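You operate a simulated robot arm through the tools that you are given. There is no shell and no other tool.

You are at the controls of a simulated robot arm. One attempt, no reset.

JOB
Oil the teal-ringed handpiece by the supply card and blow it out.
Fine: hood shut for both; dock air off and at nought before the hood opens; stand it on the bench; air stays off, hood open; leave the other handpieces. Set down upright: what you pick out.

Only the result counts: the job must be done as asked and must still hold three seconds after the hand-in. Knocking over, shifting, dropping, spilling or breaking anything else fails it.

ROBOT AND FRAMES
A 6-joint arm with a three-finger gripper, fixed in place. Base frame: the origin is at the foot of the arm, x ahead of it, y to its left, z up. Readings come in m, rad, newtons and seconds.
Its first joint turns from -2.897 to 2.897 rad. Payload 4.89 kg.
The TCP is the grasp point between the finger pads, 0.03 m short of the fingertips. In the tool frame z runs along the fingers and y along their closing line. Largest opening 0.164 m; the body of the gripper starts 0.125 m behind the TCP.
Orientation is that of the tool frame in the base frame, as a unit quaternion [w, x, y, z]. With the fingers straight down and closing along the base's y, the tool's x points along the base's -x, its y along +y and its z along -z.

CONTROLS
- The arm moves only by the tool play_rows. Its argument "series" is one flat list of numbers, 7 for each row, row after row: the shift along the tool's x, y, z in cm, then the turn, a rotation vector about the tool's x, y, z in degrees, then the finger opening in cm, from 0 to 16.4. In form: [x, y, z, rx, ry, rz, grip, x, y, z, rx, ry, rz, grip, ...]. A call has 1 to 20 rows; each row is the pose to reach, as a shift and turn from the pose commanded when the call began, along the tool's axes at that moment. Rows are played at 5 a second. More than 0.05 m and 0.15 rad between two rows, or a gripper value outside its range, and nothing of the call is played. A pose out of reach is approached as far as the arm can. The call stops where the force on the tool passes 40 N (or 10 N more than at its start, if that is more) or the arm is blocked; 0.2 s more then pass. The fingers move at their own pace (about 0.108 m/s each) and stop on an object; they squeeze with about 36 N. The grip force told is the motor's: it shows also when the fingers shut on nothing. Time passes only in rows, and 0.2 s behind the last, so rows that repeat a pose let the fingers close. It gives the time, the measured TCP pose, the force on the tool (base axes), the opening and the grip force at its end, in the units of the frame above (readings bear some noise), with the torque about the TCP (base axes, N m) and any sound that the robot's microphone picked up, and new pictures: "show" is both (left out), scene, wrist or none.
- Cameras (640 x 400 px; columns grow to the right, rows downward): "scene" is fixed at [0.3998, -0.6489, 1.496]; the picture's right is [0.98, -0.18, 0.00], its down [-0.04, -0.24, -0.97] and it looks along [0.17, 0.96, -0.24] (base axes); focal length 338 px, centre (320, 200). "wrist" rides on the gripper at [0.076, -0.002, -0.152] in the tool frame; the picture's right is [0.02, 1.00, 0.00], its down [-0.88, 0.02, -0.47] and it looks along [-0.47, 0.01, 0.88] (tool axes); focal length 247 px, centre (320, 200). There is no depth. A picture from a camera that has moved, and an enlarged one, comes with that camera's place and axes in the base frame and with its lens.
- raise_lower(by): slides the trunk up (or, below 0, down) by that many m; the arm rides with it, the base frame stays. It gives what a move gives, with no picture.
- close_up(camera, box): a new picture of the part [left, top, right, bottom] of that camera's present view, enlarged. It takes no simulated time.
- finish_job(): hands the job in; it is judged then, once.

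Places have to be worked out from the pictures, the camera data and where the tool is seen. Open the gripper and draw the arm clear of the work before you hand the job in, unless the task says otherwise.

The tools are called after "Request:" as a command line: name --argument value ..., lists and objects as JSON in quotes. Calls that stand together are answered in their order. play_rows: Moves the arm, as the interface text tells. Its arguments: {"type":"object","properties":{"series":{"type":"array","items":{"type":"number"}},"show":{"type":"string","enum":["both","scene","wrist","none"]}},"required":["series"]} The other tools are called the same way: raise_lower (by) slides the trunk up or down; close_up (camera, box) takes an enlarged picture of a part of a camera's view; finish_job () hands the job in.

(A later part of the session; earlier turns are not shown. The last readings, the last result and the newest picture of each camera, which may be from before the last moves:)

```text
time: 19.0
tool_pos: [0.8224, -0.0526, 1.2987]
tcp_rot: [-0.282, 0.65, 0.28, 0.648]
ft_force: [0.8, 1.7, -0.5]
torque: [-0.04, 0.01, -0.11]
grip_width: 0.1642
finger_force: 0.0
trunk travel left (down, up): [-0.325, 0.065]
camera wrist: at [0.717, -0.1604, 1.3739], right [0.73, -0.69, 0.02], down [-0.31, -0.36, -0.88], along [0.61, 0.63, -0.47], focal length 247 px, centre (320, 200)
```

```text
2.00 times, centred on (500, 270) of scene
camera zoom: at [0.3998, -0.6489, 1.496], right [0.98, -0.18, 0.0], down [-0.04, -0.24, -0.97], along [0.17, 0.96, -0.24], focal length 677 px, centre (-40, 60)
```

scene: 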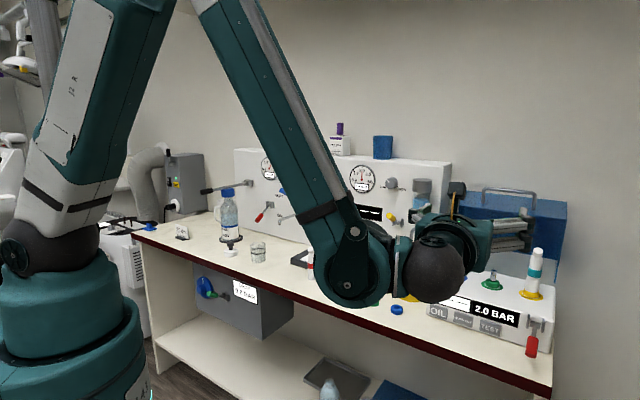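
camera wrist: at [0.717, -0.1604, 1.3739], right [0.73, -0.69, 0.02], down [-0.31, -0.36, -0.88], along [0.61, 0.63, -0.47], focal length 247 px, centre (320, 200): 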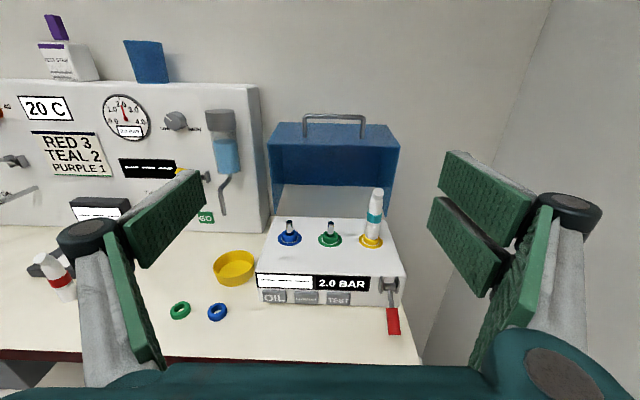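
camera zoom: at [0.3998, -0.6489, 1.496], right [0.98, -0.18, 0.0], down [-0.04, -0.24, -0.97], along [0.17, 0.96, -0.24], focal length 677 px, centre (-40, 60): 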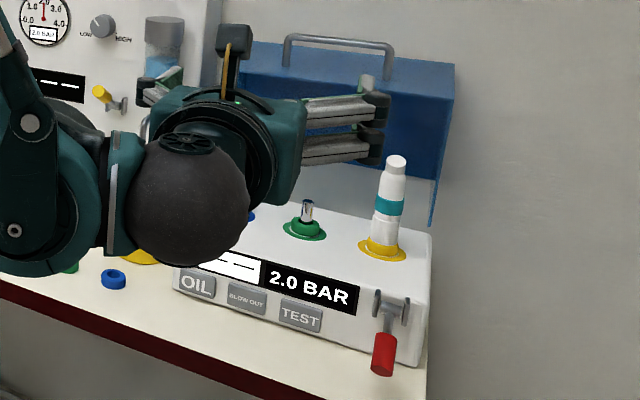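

Triangulating the views puts the hood hinge near (d 0.98, z 1.00), and the handle bar near u 0.60–0.73, d 0.957, z 1.279. I roll the tool 90° so the fingers close vertically and come up in front of the handle bar.

Request:
play_rows --series '[-0.18, 0.27, 2.2, 0, 0, -8.2, 12, -0.36, 0.54, 4.4, 0, 0, -16.4, 8, -0.54, 0.81, 6.6, 0, 0, -24.6, 7, -0.72, 1.08, 8.8, 0, 0, -32.8, 7, -0.9, 1.35, 11, 0, 0, -41, 7, -1.08, 1.62, 13.2, 0, 0, -49.2, 7, -1.26, 1.89, 15.4, 0, 0, -57.4, 7, -1.44, 2.16, 17.6, 0, 0, -65.6, 7, -1.62, 2.43, 19.8, 0, 0, -73.8, 7, -1.8, 2.7, 22, 0, 0, -82, 7, -2, 3, 25, 0, 0, -90, 7]' --show "both"

Request:
close_up --camera "scene" --box '[420, 130, 600, 300]'

```text
time: 21.4
tool_pos: [1.0183, 0.1091, 1.2826]
tcp_rot: [0.262, 0.26, 0.658, 0.657]
ft_force: [-0.9, 0.2, 0.2]
torque: [-0.06, 0.1, -0.02]
grip_width: 0.07
finger_force: 0.1
trunk travel left (down, up): [-0.325, 0.065]
camera wrist: at [0.8576, 0.0519, 1.2787], right [-0.02, 0.02, 1.0], down [0.31, -0.95, 0.02], along [0.95, 0.31, 0.01], focal length 247 px, centre (320, 200)
```

scene: 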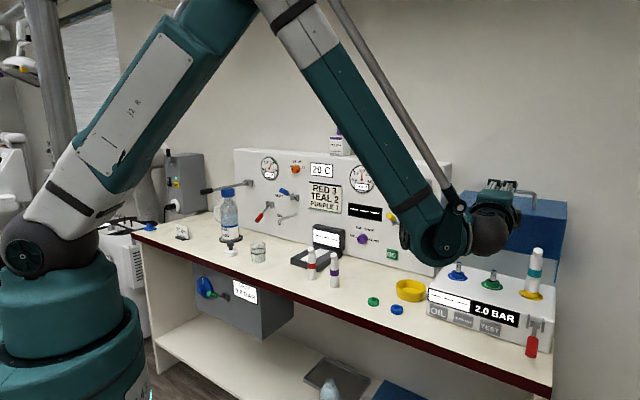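
wrist: 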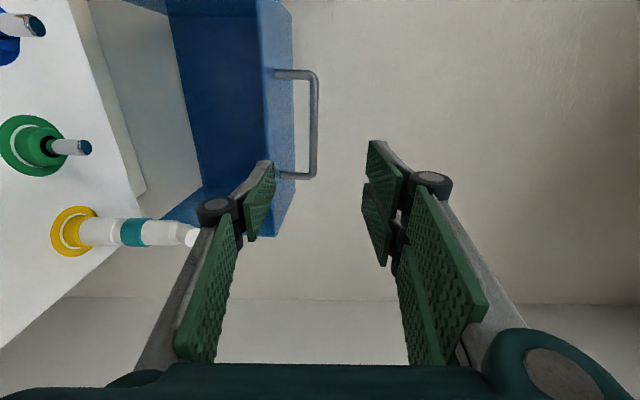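

```text
2.35 times, centred on (510, 215) of scene
camera zoom: at [0.3998, -0.6489, 1.496], right [0.98, -0.18, 0.0], down [-0.04, -0.24, -0.97], along [0.17, 0.96, -0.24], focal length 796 px, centre (-127, 165)
```

zoom: 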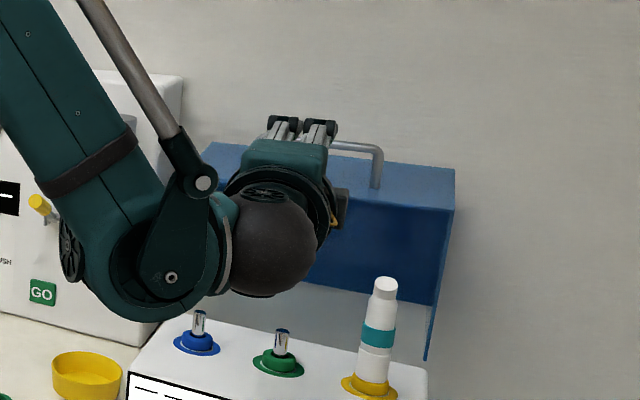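

Bar is seen at z≈1.273, d≈0.95, about 4 cm above the hood's panel. I narrow the fingers to 3.4 cm, drop 0.9 cm and advance to just short of the bar.

Request:
play_rows --series '[0, -0.9, 0, 0, 0, 0, 3.4, 0, -0.9, 4, 0, 0, 0, 3.4, 0, -0.9, 8, 0, 0, 0, 3.4, 0, -0.9, 11, 0, 0, 0, 3.4, 0, -0.9, 12.5, 0, 0, 0, 3.4]' --show "both"

Request:
close_up --camera "wrist" --box '[180, 60, 420, 280]'

Request:
close_up --camera "scene" --box '[440, 150, 580, 260]'

```text
time: 22.6
tool_pos: [1.1029, 0.2039, 1.2734]
tcp_rot: [0.262, 0.262, 0.657, 0.657]
ft_force: [-0.8, -0.3, -0.1]
torque: [0.0, 0.04, -0.05]
grip_width: 0.0339
finger_force: 0.0
trunk travel left (down, up): [-0.325, 0.065]
camera wrist: at [0.9421, 0.1464, 1.27], right [-0.02, 0.01, 1.0], down [0.32, -0.95, 0.02], along [0.95, 0.32, 0.01], focal length 247 px, centre (320, 200)
```

scene: 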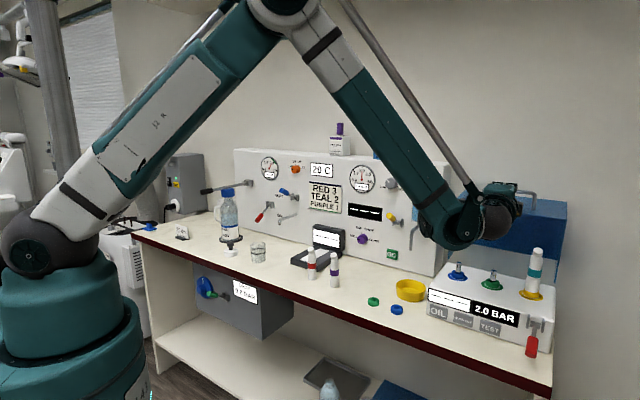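
wrist: 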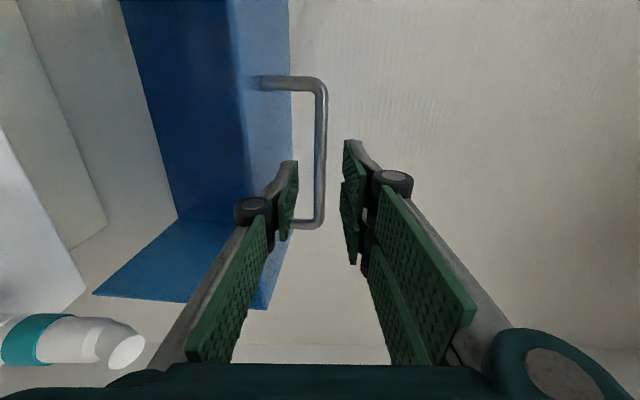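

```text
1.82 times, centred on (300, 170) of wrist
camera zoom: at [0.9421, 0.1464, 1.27], right [-0.02, 0.01, 1.0], down [0.32, -0.95, 0.02], along [0.95, 0.32, 0.01], focal length 449 px, centre (356, 254)
```

zoom: 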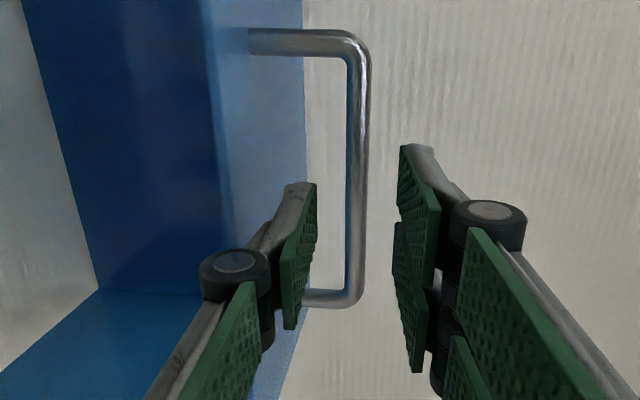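

```text
3.64 times, centred on (510, 205) of scene
camera zoom: at [0.3998, -0.6489, 1.496], right [0.98, -0.18, 0.0], down [-0.04, -0.24, -0.97], along [0.17, 0.96, -0.24], focal length 1231 px, centre (-371, 182)
```

zoom: 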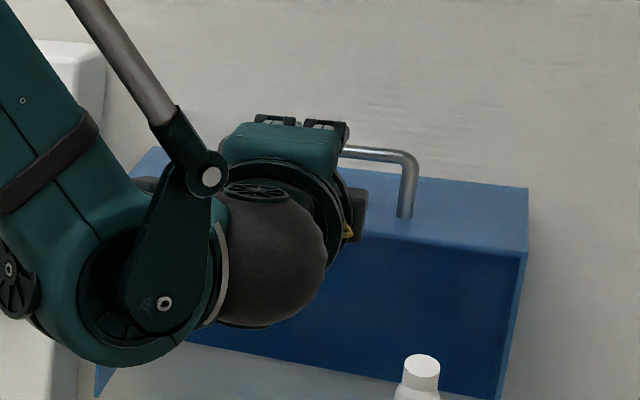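

The bar is centred between the fingers, about 5.6 cm ahead. I advance 5.5 cm so the bar sits between the pads.

Request:
play_rows --series '[0, 0, 2, 0, 0, 0, 3.4, 0, 0, 4, 0, 0, 0, 3.4, 0, 0, 5.5, 0, 0, 0, 3.4]' --show "both"

Request:
close_up --camera "wrist" --box '[180, 60, 420, 280]'

```text
time: 23.4
tool_pos: [1.142, 0.2379, 1.2708]
tcp_rot: [0.261, 0.262, 0.656, 0.658]
ft_force: [0.4, -0.4, 0.8]
torque: [-0.01, 0.0, 0.01]
grip_width: 0.0339
finger_force: 0.1
trunk travel left (down, up): [-0.325, 0.065]
camera wrist: at [0.9813, 0.1818, 1.268], right [-0.02, 0.01, 1.0], down [0.31, -0.95, 0.02], along [0.95, 0.31, 0.01], focal length 247 px, centre (320, 200)
```

scene: 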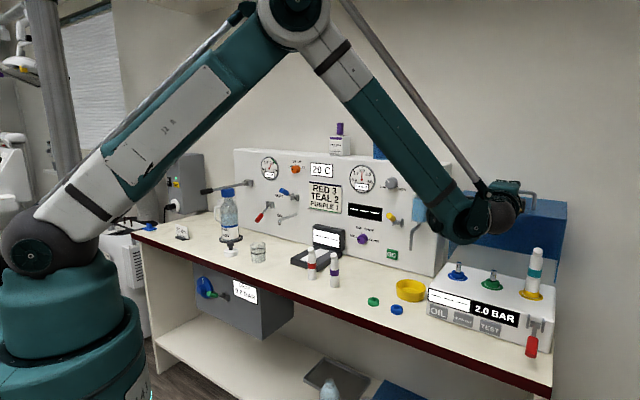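
wrist: 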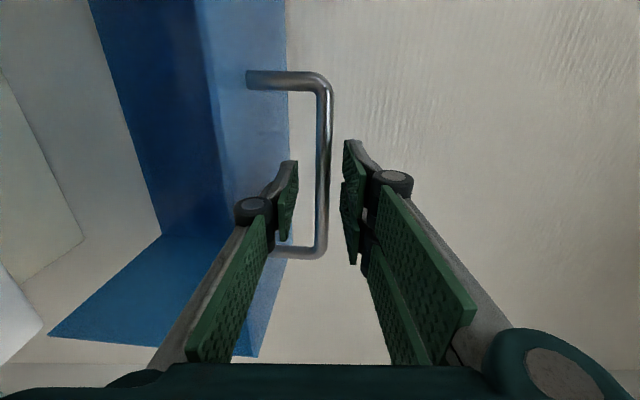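

```text
1.82 times, centred on (300, 170) of wrist
camera zoom: at [0.9813, 0.1818, 1.268], right [-0.02, 0.01, 1.0], down [0.31, -0.95, 0.02], along [0.95, 0.31, 0.01], focal length 449 px, centre (356, 254)
```

zoom: 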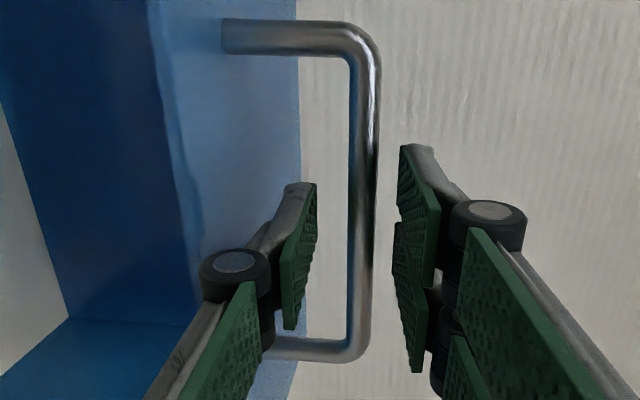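

Comparing the three views gives a bar length of 15 cm and puts the bar really at d≈0.993, so the pads need to go about 3.5 cm further. I advance and then close on the bar.

Request:
play_rows --series '[0, 0.2, 1.2, 0, 0, 0, 3.4, 0, 0.2, 2.4, 0, 0, 0, 3.4, 0, 0.2, 3.4, 0, 0, 0, 3.4, 0, 0.2, 3.4, 0, 0, 0, 3.4]' --show "wrist"

Request:
close_up --camera "wrist" --box '[180, 60, 420, 280]'

```text
time: 24.4
tool_pos: [1.1656, 0.2654, 1.2748]
tcp_rot: [0.261, 0.262, 0.657, 0.657]
ft_force: [0.2, 0.1, 0.1]
torque: [0.04, -0.03, 0.01]
grip_width: 0.034
finger_force: 0.1
trunk travel left (down, up): [-0.325, 0.065]
camera wrist: at [1.0043, 0.209, 1.271], right [-0.02, 0.01, 1.0], down [0.32, -0.95, 0.02], along [0.95, 0.32, 0.01], focal length 247 px, centre (320, 200)
```

wrist: 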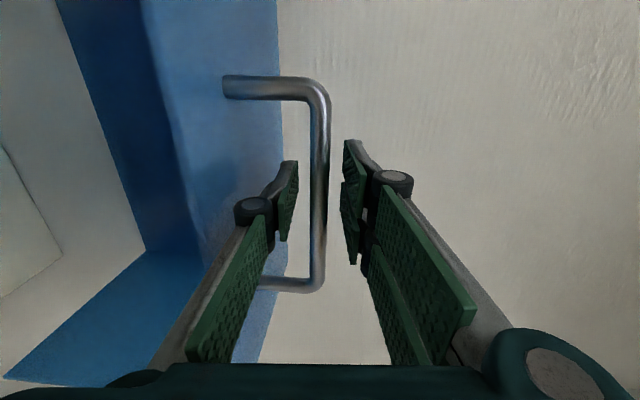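

```text
1.82 times, centred on (300, 170) of wrist
camera zoom: at [1.0043, 0.209, 1.271], right [-0.02, 0.01, 1.0], down [0.32, -0.95, 0.02], along [0.95, 0.32, 0.01], focal length 449 px, centre (356, 254)
```

zoom: 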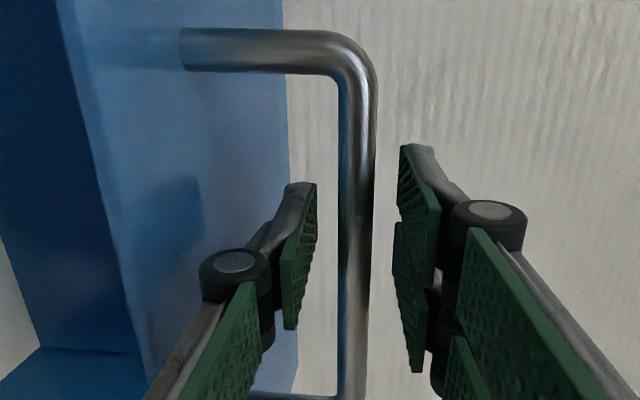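

The bar now lies between the pads near the TCP. I close on it.

Request:
play_rows --series '[0, 0, 0, 0, 0, 0, 0.8, 0, 0, 0, 0, 0, 0, 0.8, 0, 0, 0, 0, 0, 0, 0.8]' --show "wrist"

```text
time: 25.2
tool_pos: [1.165, 0.2658, 1.272]
tcp_rot: [0.262, 0.261, 0.657, 0.657]
ft_force: [-1.8, 0.0, -9.4]
torque: [0.12, -0.05, -0.05]
grip_width: 0.0094
finger_force: 45.4
trunk travel left (down, up): [-0.325, 0.065]
camera wrist: at [1.0044, 0.2089, 1.2705], right [-0.02, 0.02, 1.0], down [0.32, -0.95, 0.02], along [0.95, 0.32, 0.01], focal length 247 px, centre (320, 200)
```

wrist: 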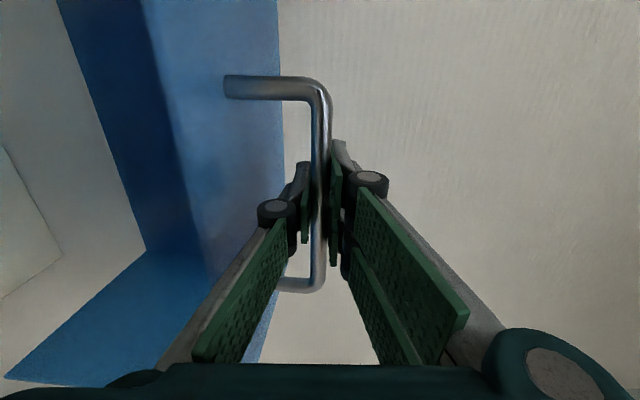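

Bar gripped (9.4 mm). With the hinge near (d 0.947, z 1.012), I pull the hood forward along the first 24° of its arc, keeping the tool level so the bar turns between the pads.

Request:
play_rows --series '[0, 0.1, -1.4, 0, 0, 0, 0.8, 0, 0.2, -2.7, 0, 0, 0, 0.8, 0, 0.2, -4.1, 0, 0, 0, 0.8, 0, 0.2, -5.5, 0, 0, 0, 0.8]' --show "both"

```text
time: 26.2
tool_pos: [1.1306, 0.2301, 1.2713]
tcp_rot: [0.261, 0.261, 0.658, 0.656]
ft_force: [3.1, 1.9, -24.2]
torque: [0.33, -0.03, 0.11]
grip_width: 0.0094
finger_force: 45.2
trunk travel left (down, up): [-0.325, 0.065]
stopped in row 4: the force on the tool passed its limit at 42 N (the readings are from after the stop); the commanded pose is now the measured one
camera wrist: at [0.9701, 0.1742, 1.269], right [-0.01, 0.02, 1.0], down [0.32, -0.95, 0.02], along [0.95, 0.32, 0.01], focal length 247 px, centre (320, 200)
```

scene: 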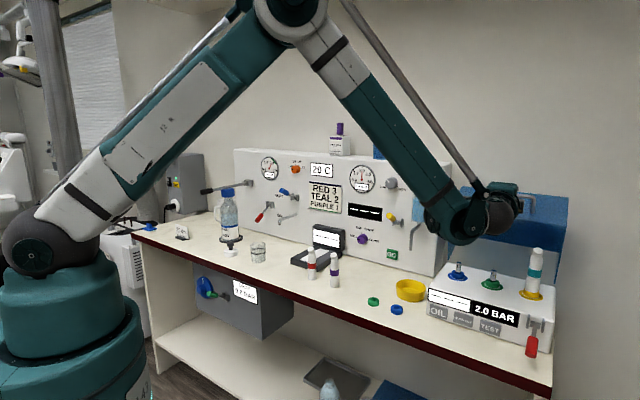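
wrist: 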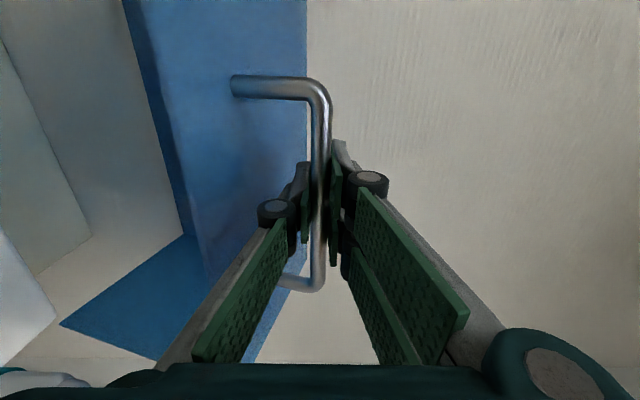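

The arc turns down sooner than I assumed (24 N pulling the tool down), so the hinge lies directly under the original bar position (d≈0.988). I follow the corrected arc in shorter steps.

Request:
play_rows --series '[0, -0.45, 0, 0, 0, 0, 0.8, 0, -0.8, -1.33, 0, 0, 0, 0.8, 0, -1.16, -2.66, 0, 0, 0, 0.8, 0, -1.6, -3.95, 0, 0, 0, 0.8, 0, -2.09, -5.24, 0, 0, 0, 0.8]' --show "both"

```text
time: 27.3
tool_pos: [1.0977, 0.1982, 1.2601]
tcp_rot: [0.262, 0.261, 0.656, 0.658]
ft_force: [-5.3, -5.0, 26.2]
torque: [-0.16, 0.09, -0.49]
grip_width: 0.0096
finger_force: 44.8
trunk travel left (down, up): [-0.325, 0.065]
stopped in row 5: the force on the tool passed its limit at 41 N (the readings are from after the stop); the commanded pose is now the measured one
camera wrist: at [0.9371, 0.1417, 1.2577], right [-0.02, 0.01, 1.0], down [0.32, -0.95, 0.02], along [0.95, 0.32, 0.01], focal length 247 px, centre (320, 200)
```

scene: 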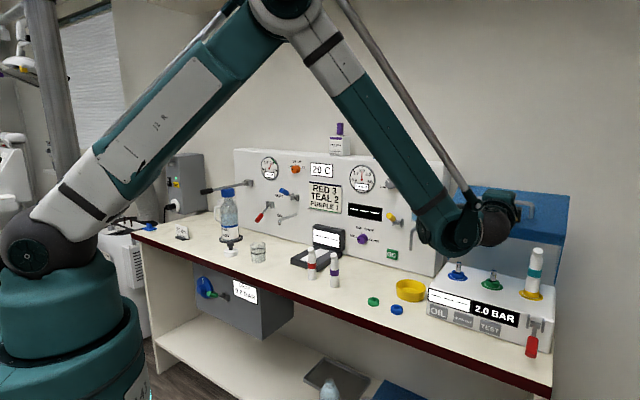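
wrist: 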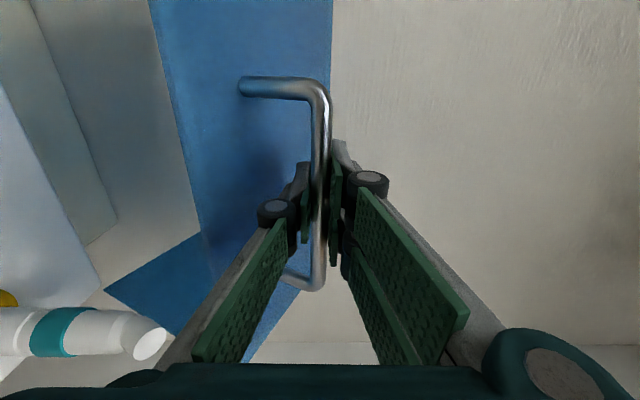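

Force now pushes the tool up, so the true arc is between my two guesses (top near d≈0.96). I re-fit the circle and continue down to about 58°.

Request:
play_rows --series '[0, 0.3, 0, 0, 0, 0, 0.8, 0, 0.05, -1.3, 0, 0, 0, 0.8, 0, -0.25, -2.5, 0, 0, 0, 0.8, 0, -0.75, -3.8, 0, 0, 0, 0.8, 0, -1.3, -5.0, 0, 0, 0, 0.8]' --show "both"

```text
time: 28.5
tool_pos: [1.0653, 0.1674, 1.2405]
tcp_rot: [0.261, 0.261, 0.658, 0.657]
ft_force: [2.2, 25.5, -33.4]
torque: [0.43, -0.23, -0.52]
grip_width: 0.0097
finger_force: 45.1
trunk travel left (down, up): [-0.325, 0.065]
camera wrist: at [0.9056, 0.1095, 1.2393], right [-0.01, 0.02, 1.0], down [0.32, -0.95, 0.02], along [0.95, 0.32, 0.01], focal length 247 px, centre (320, 200)
```

scene: 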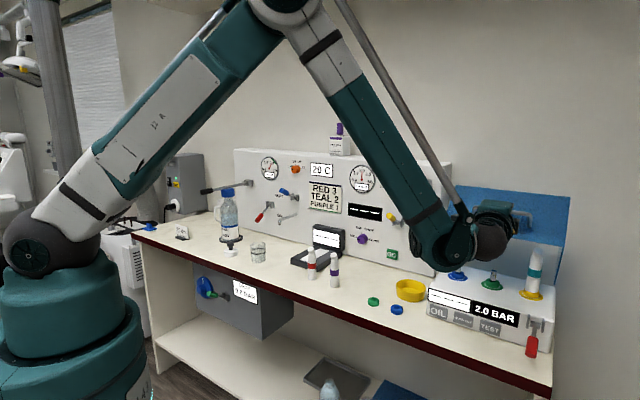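
wrist: 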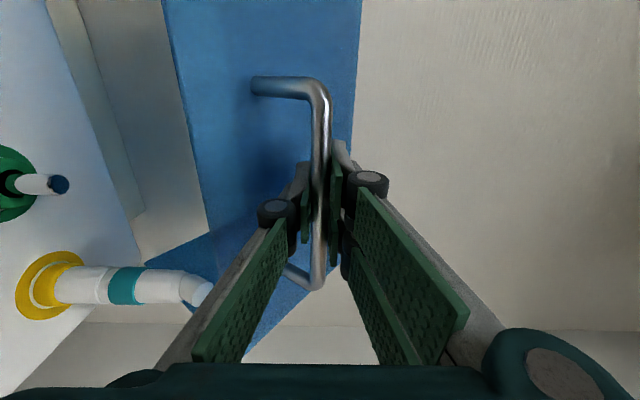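

The measured points fit a circle centred at about (d 0.970, z 1.031), r 0.241, and the sideways drift shows that the bench normal is at 45° (my tool is off by 1.7°). I continue along this fitted arc with a slight sideways correction.

Request:
play_rows --series '[0.4, -1.2, -0.4, 0, 0, 0, 0.8, 0.45, -1.9, -1.5, 0, 0, 0, 0.8, 0.5, -2.6, -2.48, 0, 0, 0, 0.8, 0.55, -3.96, -4.08, 0, 0, 0, 0.8, 0.6, -5.46, -5.55, 0, 0, 0, 0.8]' --show "both"

```text
time: 29.7
tool_pos: [1.0198, 0.1273, 1.1902]
tcp_rot: [0.261, 0.261, 0.657, 0.658]
ft_force: [-2.4, -27.4, 20.5]
torque: [-0.25, 0.27, 0.33]
grip_width: 0.0092
finger_force: 44.6
trunk travel left (down, up): [-0.325, 0.065]
camera wrist: at [0.8594, 0.0703, 1.1875], right [-0.02, 0.01, 1.0], down [0.32, -0.95, 0.02], along [0.95, 0.32, 0.01], focal length 247 px, centre (320, 200)
```

scene: 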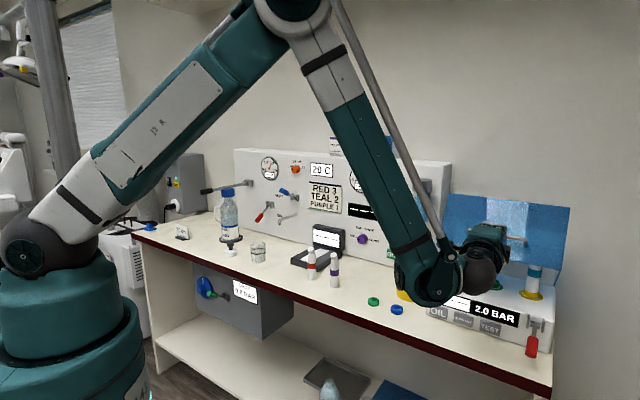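
wrist: 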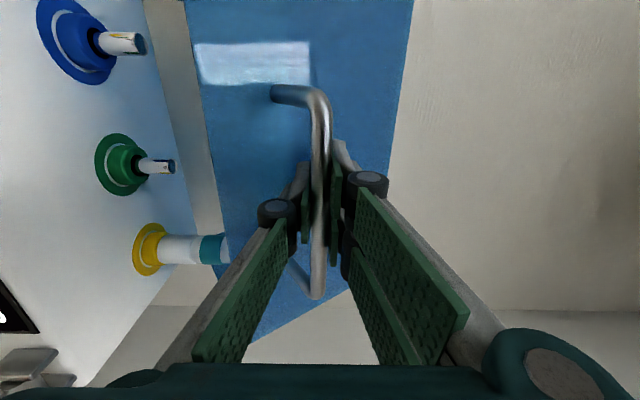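

Hood is past balance and about 42° from closed; the radial load is 30 N, so I loosen the fingers to a 2.4 cm cage letting the bar rest on the lower finger, then lower it along the arc.

Request:
play_rows --series '[-0.2, 0.2, -0.4, 0, 0, 0, 1.6, -0.3, 0.2, -0.5, 0, 0, 0, 2.4, -0.3, -0.4, -1.0, 0, 0, 0, 2.4, -0.25, -1.41, -1.64, 0, 0, 0, 2.4, -0.25, -2.3, -2.3, 0, 0, 0, 2.4, -0.25, -3.17, -2.85, 0, 0, 0, 2.4, -0.2, -4.1, -3.4, 0, 0, 0, 2.4, -0.2, -5.03, -3.9, 0, 0, 0, 2.4]' --show "both"

```text
time: 31.5
tool_pos: [0.9968, 0.0963, 1.1426]
tcp_rot: [0.261, 0.261, 0.657, 0.657]
ft_force: [-0.4, -0.4, 0.8]
torque: [-0.02, -0.01, 0.0]
grip_width: 0.024
finger_force: 0.0
trunk travel left (down, up): [-0.325, 0.065]
camera wrist: at [0.837, 0.0389, 1.1382], right [-0.02, 0.01, 1.0], down [0.32, -0.95, 0.02], along [0.95, 0.32, 0.01], focal length 247 px, centre (320, 200)
```

scene: 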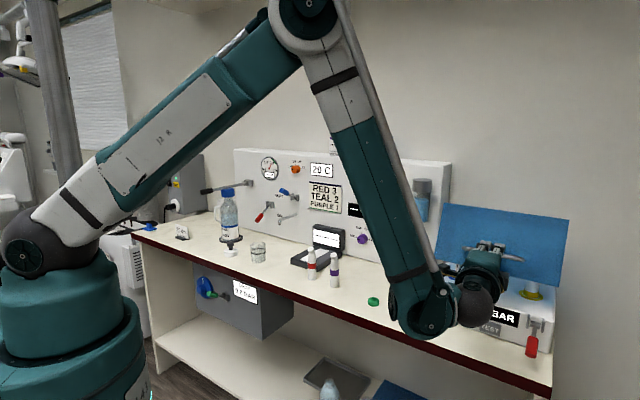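
wrist: 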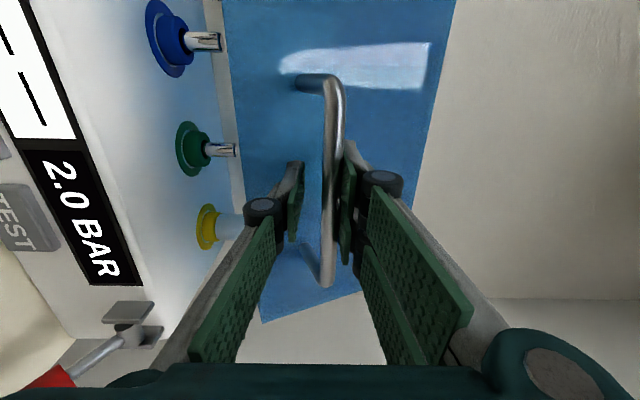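

The hood follows with almost no force. I continue down the arc in 1 cm steps.

Request:
play_rows --series '[0.03, -1.0, -0.45, 0, 0, 0, 2.4, 0.05, -1.94, -0.89, 0, 0, 0, 2.4, 0.05, -2.95, -1.25, 0, 0, 0, 2.4, 0.05, -3.96, -1.6, 0, 0, 0, 2.4]' --show "both"

```text
time: 32.5
tool_pos: [0.9854, 0.0855, 1.1024]
tcp_rot: [0.261, 0.261, 0.657, 0.657]
ft_force: [-1.1, -3.6, 1.4]
torque: [-0.09, -0.01, -0.12]
grip_width: 0.0239
finger_force: 0.2
trunk travel left (down, up): [-0.325, 0.065]
camera wrist: at [0.8256, 0.0283, 1.0995], right [-0.02, 0.01, 1.0], down [0.32, -0.95, 0.02], along [0.95, 0.32, 0.01], focal length 247 px, centre (320, 200)
```

scene: 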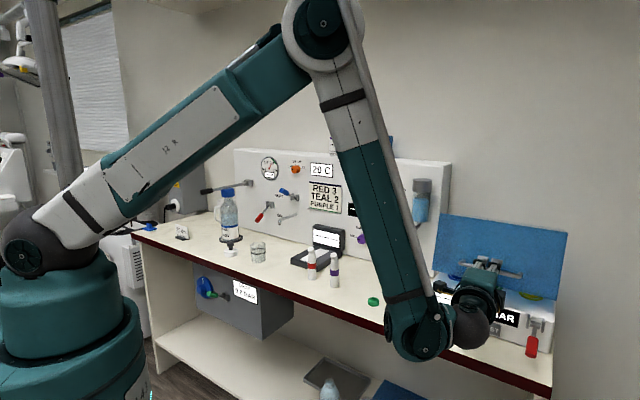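
wrist: 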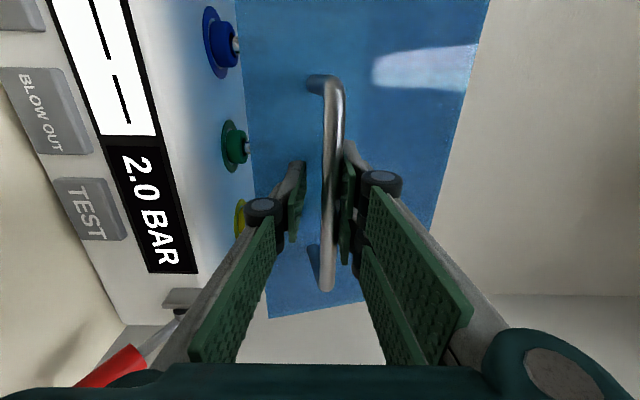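

Still about 17° to go. I keep lowering in small steps until the hood seats.

Request:
play_rows --series '[0, -1.0, -0.27, 0, 0, 0, 2.4, 0, -2.07, -0.53, 0, 0, 0, 2.4, 0, -2.9, -0.7, 0, 0, 0, 2.4, 0, -3.75, -0.83, 0, 0, 0, 2.4]' --show "both"

```text
time: 33.5
tool_pos: [0.9803, 0.0794, 1.0643]
tcp_rot: [0.262, 0.261, 0.657, 0.657]
ft_force: [-5.7, -4.1, 1.3]
torque: [-0.06, 0.04, -0.09]
grip_width: 0.0219
finger_force: 0.0
trunk travel left (down, up): [-0.325, 0.065]
camera wrist: at [0.8198, 0.0222, 1.0606], right [-0.02, 0.01, 1.0], down [0.32, -0.95, 0.02], along [0.95, 0.32, 0.01], focal length 247 px, centre (320, 200)
```

scene: 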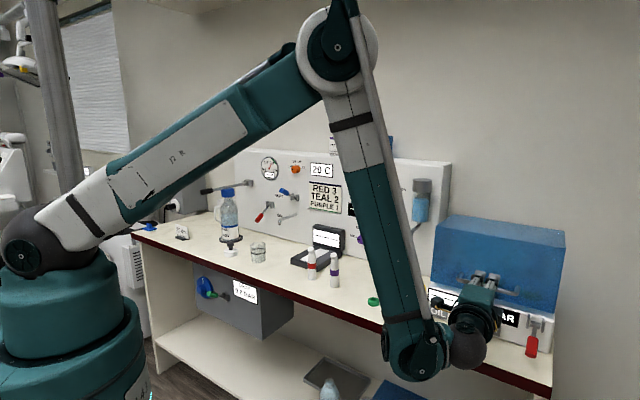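
wrist: 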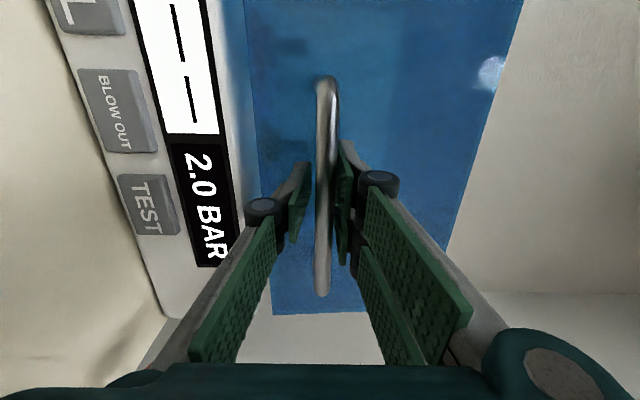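

The hood looks nearly or fully down. Let me check closely for a remaining gap.

Request:
close_up --camera "scene" --box '[410, 200, 580, 370]'

Request:
close_up --camera "wrist" --box '[140, 60, 400, 330]'

```text
2.35 times, centred on (495, 285) of scene
camera zoom: at [0.3998, -0.6489, 1.496], right [0.98, -0.18, 0.0], down [-0.04, -0.24, -0.97], along [0.17, 0.96, -0.24], focal length 796 px, centre (-92, 0)
```

zoom: 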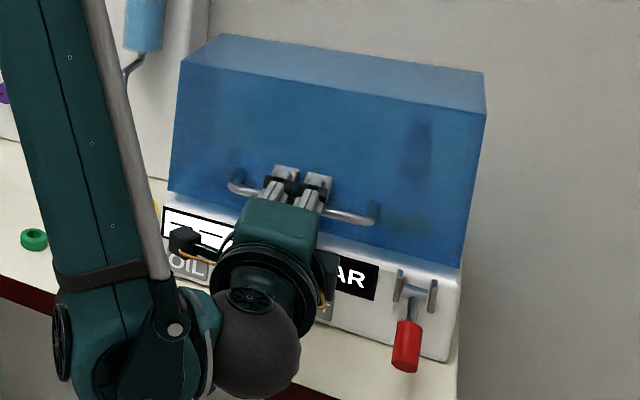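

```text
1.48 times, centred on (270, 195) of wrist
camera zoom: at [0.8198, 0.0222, 1.0606], right [-0.02, 0.01, 1.0], down [0.32, -0.95, 0.02], along [0.95, 0.32, 0.01], focal length 366 px, centre (394, 207)
```

zoom: 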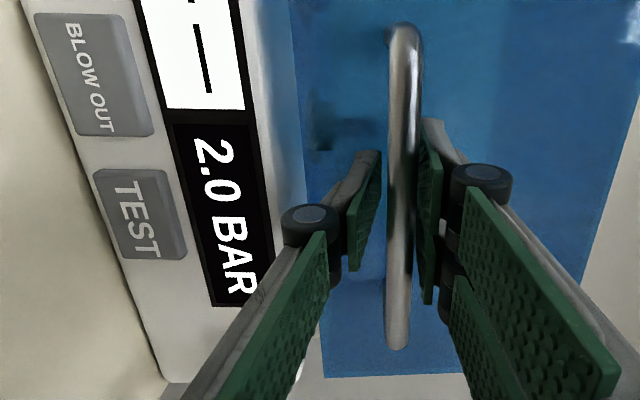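

It looks seated on the dock. I press down gently 0.8 cm to confirm.

Request:
play_rows --series '[0, -0.3, 0, 0, 0, 0, 2.4, 0, -0.6, 0, 0, 0, 0, 2.4, 0, -0.9, 0, 0, 0, 0, 2.4]' --show "wrist"

Request:
close_up --camera "scene" --box '[410, 200, 580, 370]'

```text
time: 34.3
tool_pos: [0.9797, 0.0785, 1.0561]
tcp_rot: [0.262, 0.261, 0.657, 0.657]
ft_force: [-16.9, -16.9, 5.3]
torque: [0.08, -0.29, -0.6]
grip_width: 0.0231
finger_force: 0.1
trunk travel left (down, up): [-0.325, 0.065]
camera wrist: at [0.8191, 0.0218, 1.0524], right [-0.02, 0.01, 1.0], down [0.31, -0.95, 0.02], along [0.95, 0.31, 0.01], focal length 247 px, centre (320, 200)
```

wrist: 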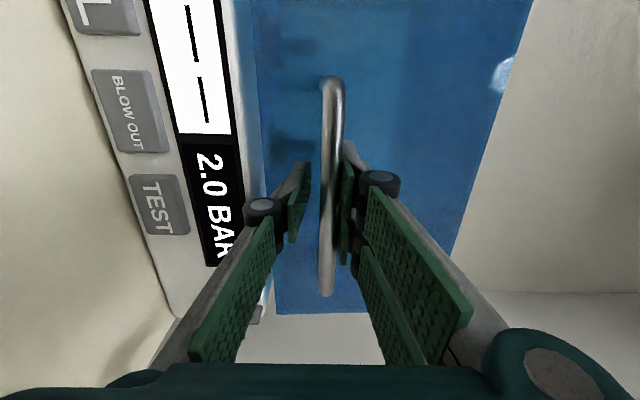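

```text
2.35 times, centred on (495, 285) of scene
camera zoom: at [0.3998, -0.6489, 1.496], right [0.98, -0.18, 0.0], down [-0.04, -0.24, -0.97], along [0.17, 0.96, -0.24], focal length 796 px, centre (-92, 0)
```

zoom: 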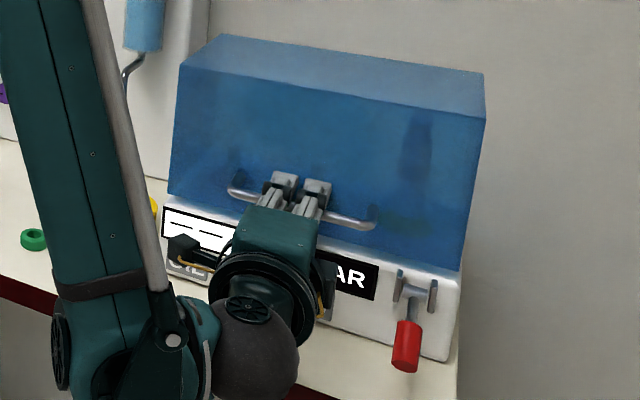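

The 24 N is straight outward: the fingertips touch the hood's front. I back off 1.3 cm and then press down on the bar again to verify seating.

Request:
play_rows --series '[0, 0, -0.7, 0, 0, 0, 2.4, 0, 0, -1.4, 0, 0, 0, 2.4, 0, -0.4, -1.4, 0, 0, 0, 2.4, 0, -0.8, -1.4, 0, 0, 0, 2.4, 0, -1.2, -1.4, 0, 0, 0, 2.4, 0, -1.6, -1.4, 0, 0, 0, 2.4]' --show "wrist"

Request:
close_up --camera "scene" --box '[410, 200, 580, 370]'

```text
time: 35.7
tool_pos: [0.9706, 0.07, 1.0399]
tcp_rot: [0.261, 0.26, 0.657, 0.657]
ft_force: [3.4, 2.1, 12.5]
torque: [-0.12, 0.16, 0.03]
grip_width: 0.0295
finger_force: 7.6
trunk travel left (down, up): [-0.325, 0.065]
camera wrist: at [0.8108, 0.0132, 1.0369], right [-0.02, 0.01, 1.0], down [0.32, -0.95, 0.02], along [0.95, 0.32, 0.01], focal length 247 px, centre (320, 200)
```

wrist: 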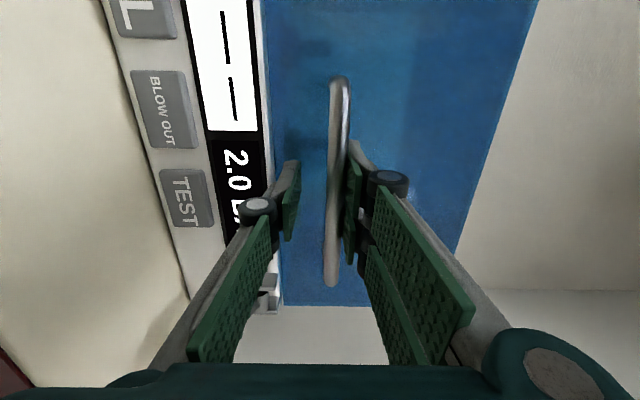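

```text
2.35 times, centred on (495, 285) of scene
camera zoom: at [0.3998, -0.6489, 1.496], right [0.98, -0.18, 0.0], down [-0.04, -0.24, -0.97], along [0.17, 0.96, -0.24], focal length 796 px, centre (-92, 0)
```

zoom: 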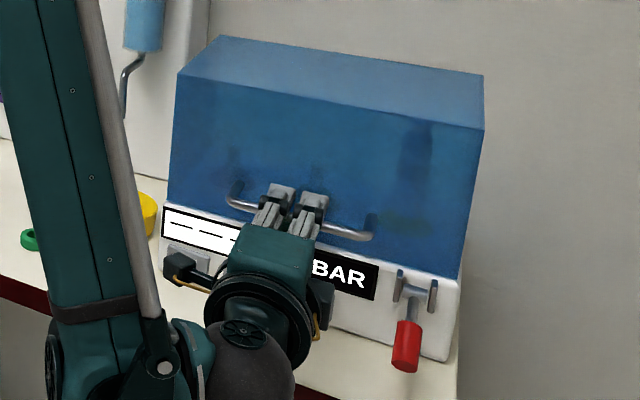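

The hood did drop further, so it was not yet seated. I keep pressing the bar down in small steps.

Request:
play_rows --series '[0, -0.4, 0, 0, 0, 0, 2.4, 0, -0.8, 0, 0, 0, 0, 2.4, 0, -1.2, 0, 0, 0, 0, 2.4, 0, -1.6, 0, 0, 0, 0, 2.4, 0, -2.0, 0, 0, 0, 0, 2.4]' --show "wrist"

Request:
close_up --camera "scene" --box '[410, 200, 580, 370]'

```text
time: 36.3
tool_pos: [0.9702, 0.0705, 1.0355]
tcp_rot: [0.261, 0.261, 0.655, 0.659]
ft_force: [2.0, 3.7, 35.2]
torque: [-0.36, 0.23, 0.0]
grip_width: 0.0383
finger_force: 17.8
trunk travel left (down, up): [-0.325, 0.065]
stopped in row 2: the force on the tool passed its limit at 43 N (the readings are from after the stop); the commanded pose is now the measured one
camera wrist: at [0.81, 0.0128, 1.0318], right [-0.02, 0.01, 1.0], down [0.32, -0.95, 0.01], along [0.95, 0.32, 0.01], focal length 247 px, centre (320, 200)
```

wrist: 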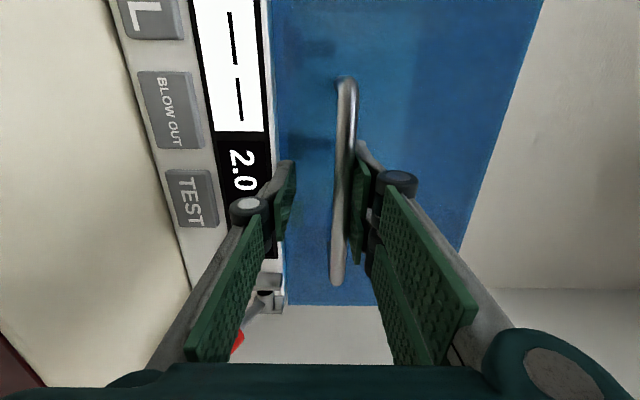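

```text
2.35 times, centred on (495, 285) of scene
camera zoom: at [0.3998, -0.6489, 1.496], right [0.98, -0.18, 0.0], down [-0.04, -0.24, -0.97], along [0.17, 0.96, -0.24], focal length 796 px, centre (-92, 0)
```

zoom: 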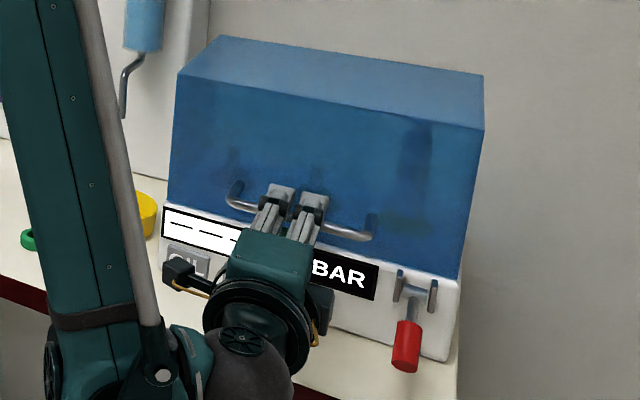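

At 35 N the hood no longer moves: it is seated shut. I ease off, open the fingers and retreat from the handle.

Request:
play_rows --series '[0, 0.5, 0, 0, 0, 0, 4.4, 0, 0.9, 0, 0, 0, 0, 4.8, 0, 0.9, -1.5, 0, 0, 0, 4.8, 0, 0.9, -4, 0, 0, 0, 4.8, 0, 0.9, -8, 0, 0, 0, 4.8, 0, 1.5, -12, 0, 0, 0, 4.8, 0, 3, -16, 0, 0, 0, 6, 0, 5, -20, 0, 0, 0, 6]' --show "both"

```text
time: 38.1
tool_pos: [0.8596, -0.0865, 1.1064]
tcp_rot: [0.259, 0.261, 0.658, 0.657]
ft_force: [1.6, -0.1, -1.1]
torque: [0.1, -0.06, 0.06]
grip_width: 0.0602
finger_force: 0.2
out of reach, approached as far as the arm can: row 4, 5, 6, 7, 8
trunk travel left (down, up): [-0.325, 0.065]
camera wrist: at [0.6999, -0.144, 1.1029], right [-0.01, 0.01, 1.0], down [0.32, -0.95, 0.02], along [0.95, 0.32, 0.01], focal length 247 px, centre (320, 200)
```

scene: 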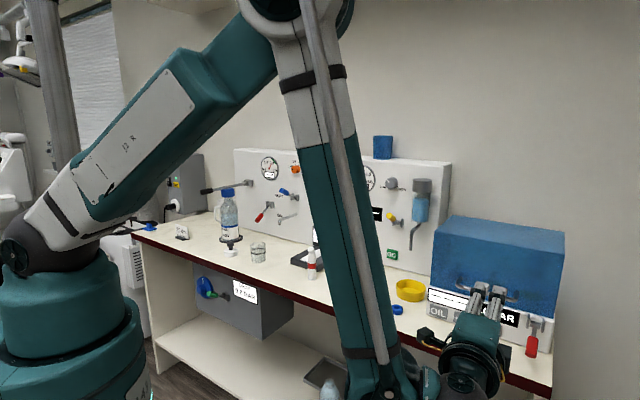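
wrist: 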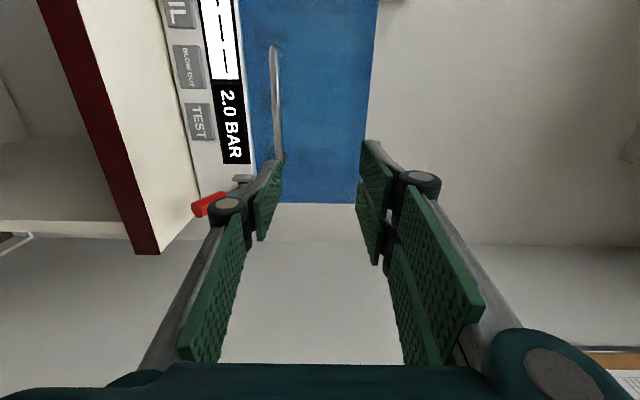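

Hood is shut and the hand is clear. I roll the tool back to level and rise to look down on the dock front and lever.

Request:
play_rows --series '[0, 1.3, 0, 0, 0, 8.2, 6, 0, 2.6, 0, 0, 0, 16.4, 6, 0, 3.9, 0, 0, 0, 24.6, 6, 0, 5.2, 0, 0, 0, 32.8, 6, 0, 6.5, 0, 0, 0, 41, 6, 0, 7.8, 0, 0, 0, 49.2, 6, 0, 9.1, 0, 0, 0, 57.4, 6, 0, 10.4, 0, 0, 0, 65.6, 6, 0, 11.7, 0, 0, 0, 73.8, 6, 0, 13, 0, 0, 0, 82, 6, 0, 14, 0, 0, 0, 90, 6]' --show "both"

Request:
close_up --camera "wrist" --box '[200, 120, 460, 380]'

```text
time: 40.5
tool_pos: [0.8626, -0.0889, 1.2457]
tcp_rot: [-0.282, 0.649, 0.278, 0.649]
ft_force: [-0.8, 1.2, -0.1]
torque: [0.04, -0.03, 0.05]
grip_width: 0.06
finger_force: 0.2
trunk travel left (down, up): [-0.325, 0.065]
camera wrist: at [0.7567, -0.1968, 1.3201], right [0.73, -0.69, 0.02], down [-0.31, -0.35, -0.88], along [0.61, 0.64, -0.47], focal length 247 px, centre (320, 200)
```

scene: 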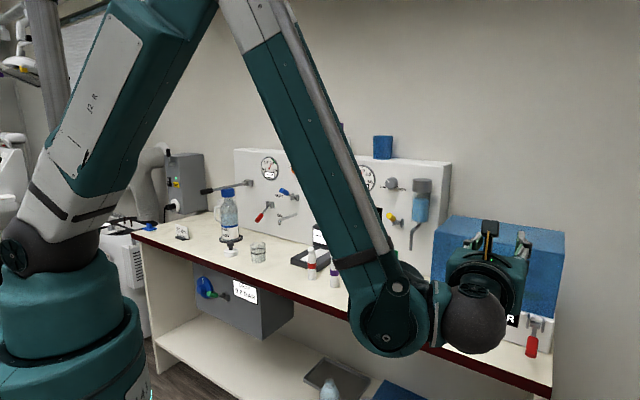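
wrist: 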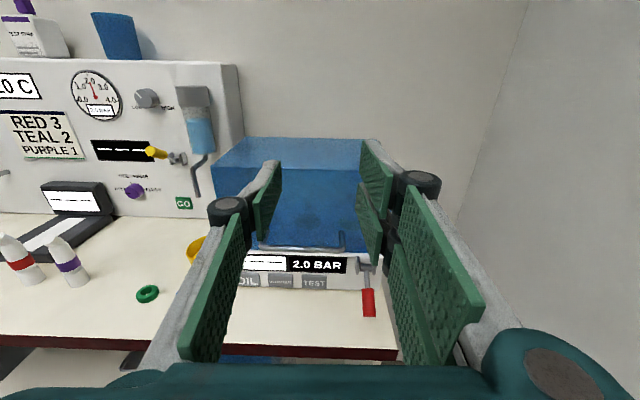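

```text
1.54 times, centred on (330, 250) of wrist
camera zoom: at [0.7567, -0.1968, 1.3201], right [0.73, -0.69, 0.02], down [-0.31, -0.35, -0.88], along [0.61, 0.64, -0.47], focal length 380 px, centre (305, 123)
```

zoom: 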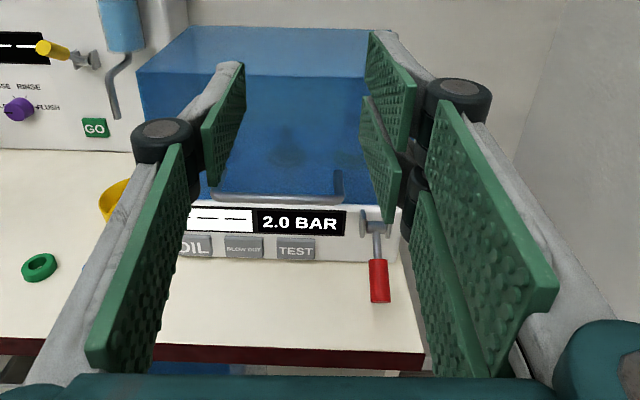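

The lever's pivot is near (u 0.757, d 0.74, z 0.995), its red end hangs out and down at about (0.758, 0.686, 0.941); bench edge is at d≈0.64. The arm was at its limit low and close in, so I lower the trunk 0.2 m first (hand is in front of the bench edge, clear).

Request:
raise_lower --by -0.2

```text
time: 42.6
tool_pos: [0.862, -0.0877, 1.0453]
tcp_rot: [-0.28, 0.649, 0.279, 0.65]
ft_force: [0.7, -0.5, 0.1]
torque: [0.02, 0.0, -0.01]
grip_width: 0.0601
finger_force: 0.0
trunk travel left (down, up): [-0.125, 0.265]
```

Now I align the yaw to 45° and move in front of the lever with the fingers 6 cm apart.

Request:
play_rows --series '[-1, 2.2, 0, -0.4, 0, 0, 6, -3, 4.4, 1.5, -0.9, 0, 0, 6, -6, 6.6, 3, -1.3, 0, 0, 6, -9, 8.7, 5, -1.7, 0, 0, 6]' --show "both"

Request:
close_up --camera "wrist" --box '[200, 80, 440, 300]'

```text
time: 43.6
tool_pos: [0.9614, -0.1114, 0.956]
tcp_rot: [-0.271, 0.652, 0.27, 0.654]
ft_force: [-2.3, 1.1, 1.3]
torque: [-0.19, 0.18, -0.27]
grip_width: 0.0604
finger_force: 0.1
trunk travel left (down, up): [-0.125, 0.265]
camera wrist: at [0.8521, -0.2168, 1.0309], right [0.71, -0.71, 0.02], down [-0.32, -0.35, -0.88], along [0.63, 0.62, -0.47], focal length 247 px, centre (320, 200)
```

scene: 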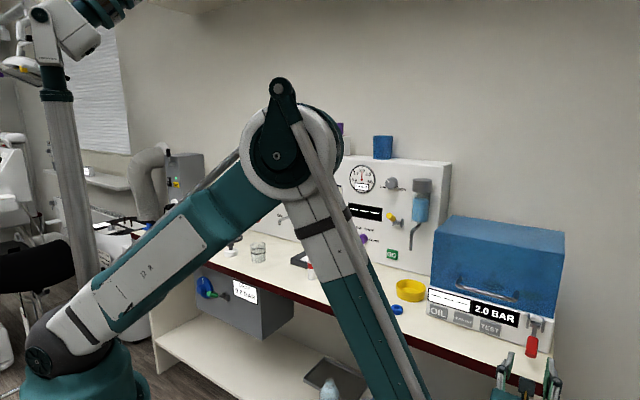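
wrist: 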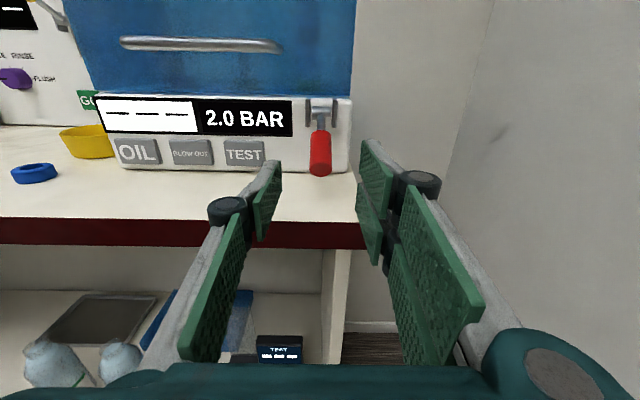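

```text
1.82 times, centred on (320, 190) of wrist
camera zoom: at [0.8521, -0.2168, 1.0309], right [0.71, -0.71, 0.02], down [-0.32, -0.35, -0.88], along [0.63, 0.62, -0.47], focal length 449 px, centre (320, 218)
```

zoom: 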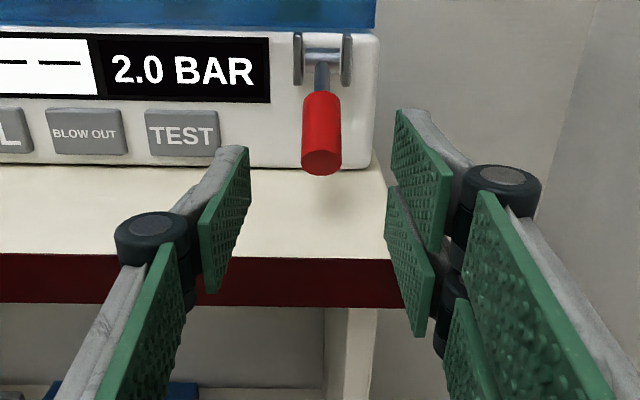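

Tool now square with the bench; the lever is right ahead. I notice a small display on the shelf below – I zoom on it and on the shelf items before acting.

Request:
close_up --camera "wrist" --box '[240, 325, 320, 375]'

Request:
close_up --camera "scene" --box '[420, 270, 560, 360]'

Request:
close_up --camera "wrist" --box '[90, 80, 210, 180]'

```text
8.00 times, centred on (280, 350) of wrist
camera zoom: at [0.8521, -0.2168, 1.0309], right [0.71, -0.71, 0.02], down [-0.32, -0.35, -0.88], along [0.63, 0.62, -0.47], focal length 1976 px, centre (640, -1000)
```

zoom: 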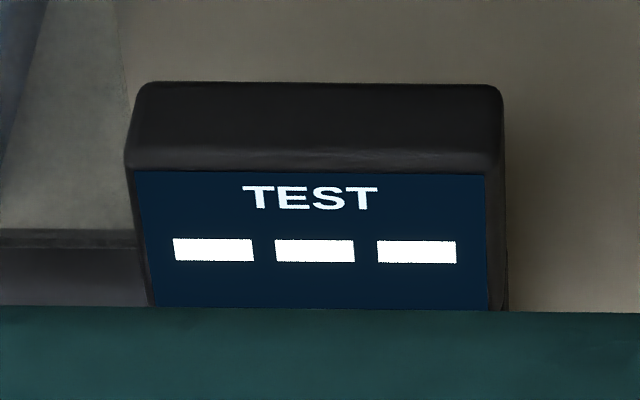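

```text
4.44 times, centred on (490, 315) of scene
camera zoom: at [0.3998, -0.6489, 1.496], right [0.98, -0.18, 0.0], down [-0.04, -0.24, -0.97], along [0.17, 0.96, -0.24], focal length 1504 px, centre (-436, -311)
```

zoom: 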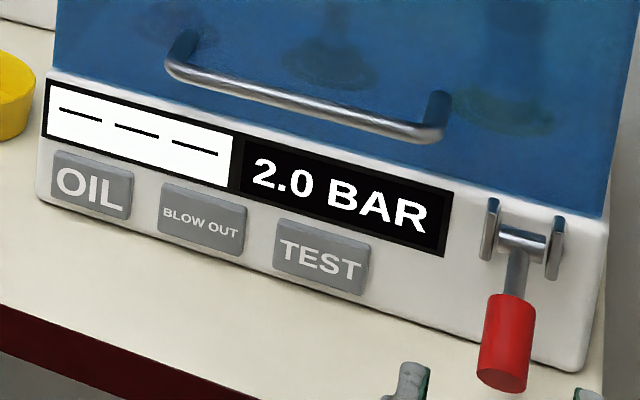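

```text
4.00 times, centred on (150, 130) of wrist
camera zoom: at [0.8521, -0.2168, 1.0309], right [0.71, -0.71, 0.02], down [-0.32, -0.35, -0.88], along [0.63, 0.62, -0.47], focal length 988 px, centre (1000, 480)
```

zoom: 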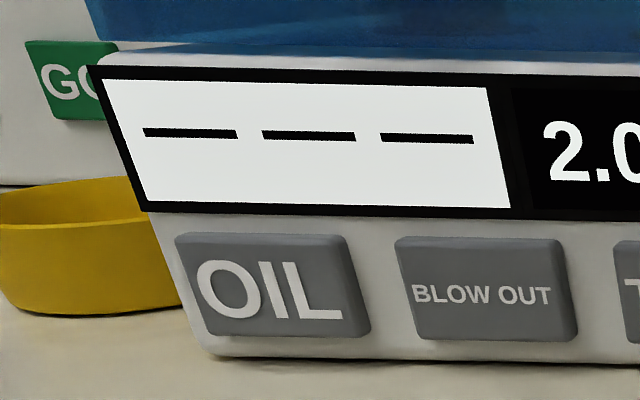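

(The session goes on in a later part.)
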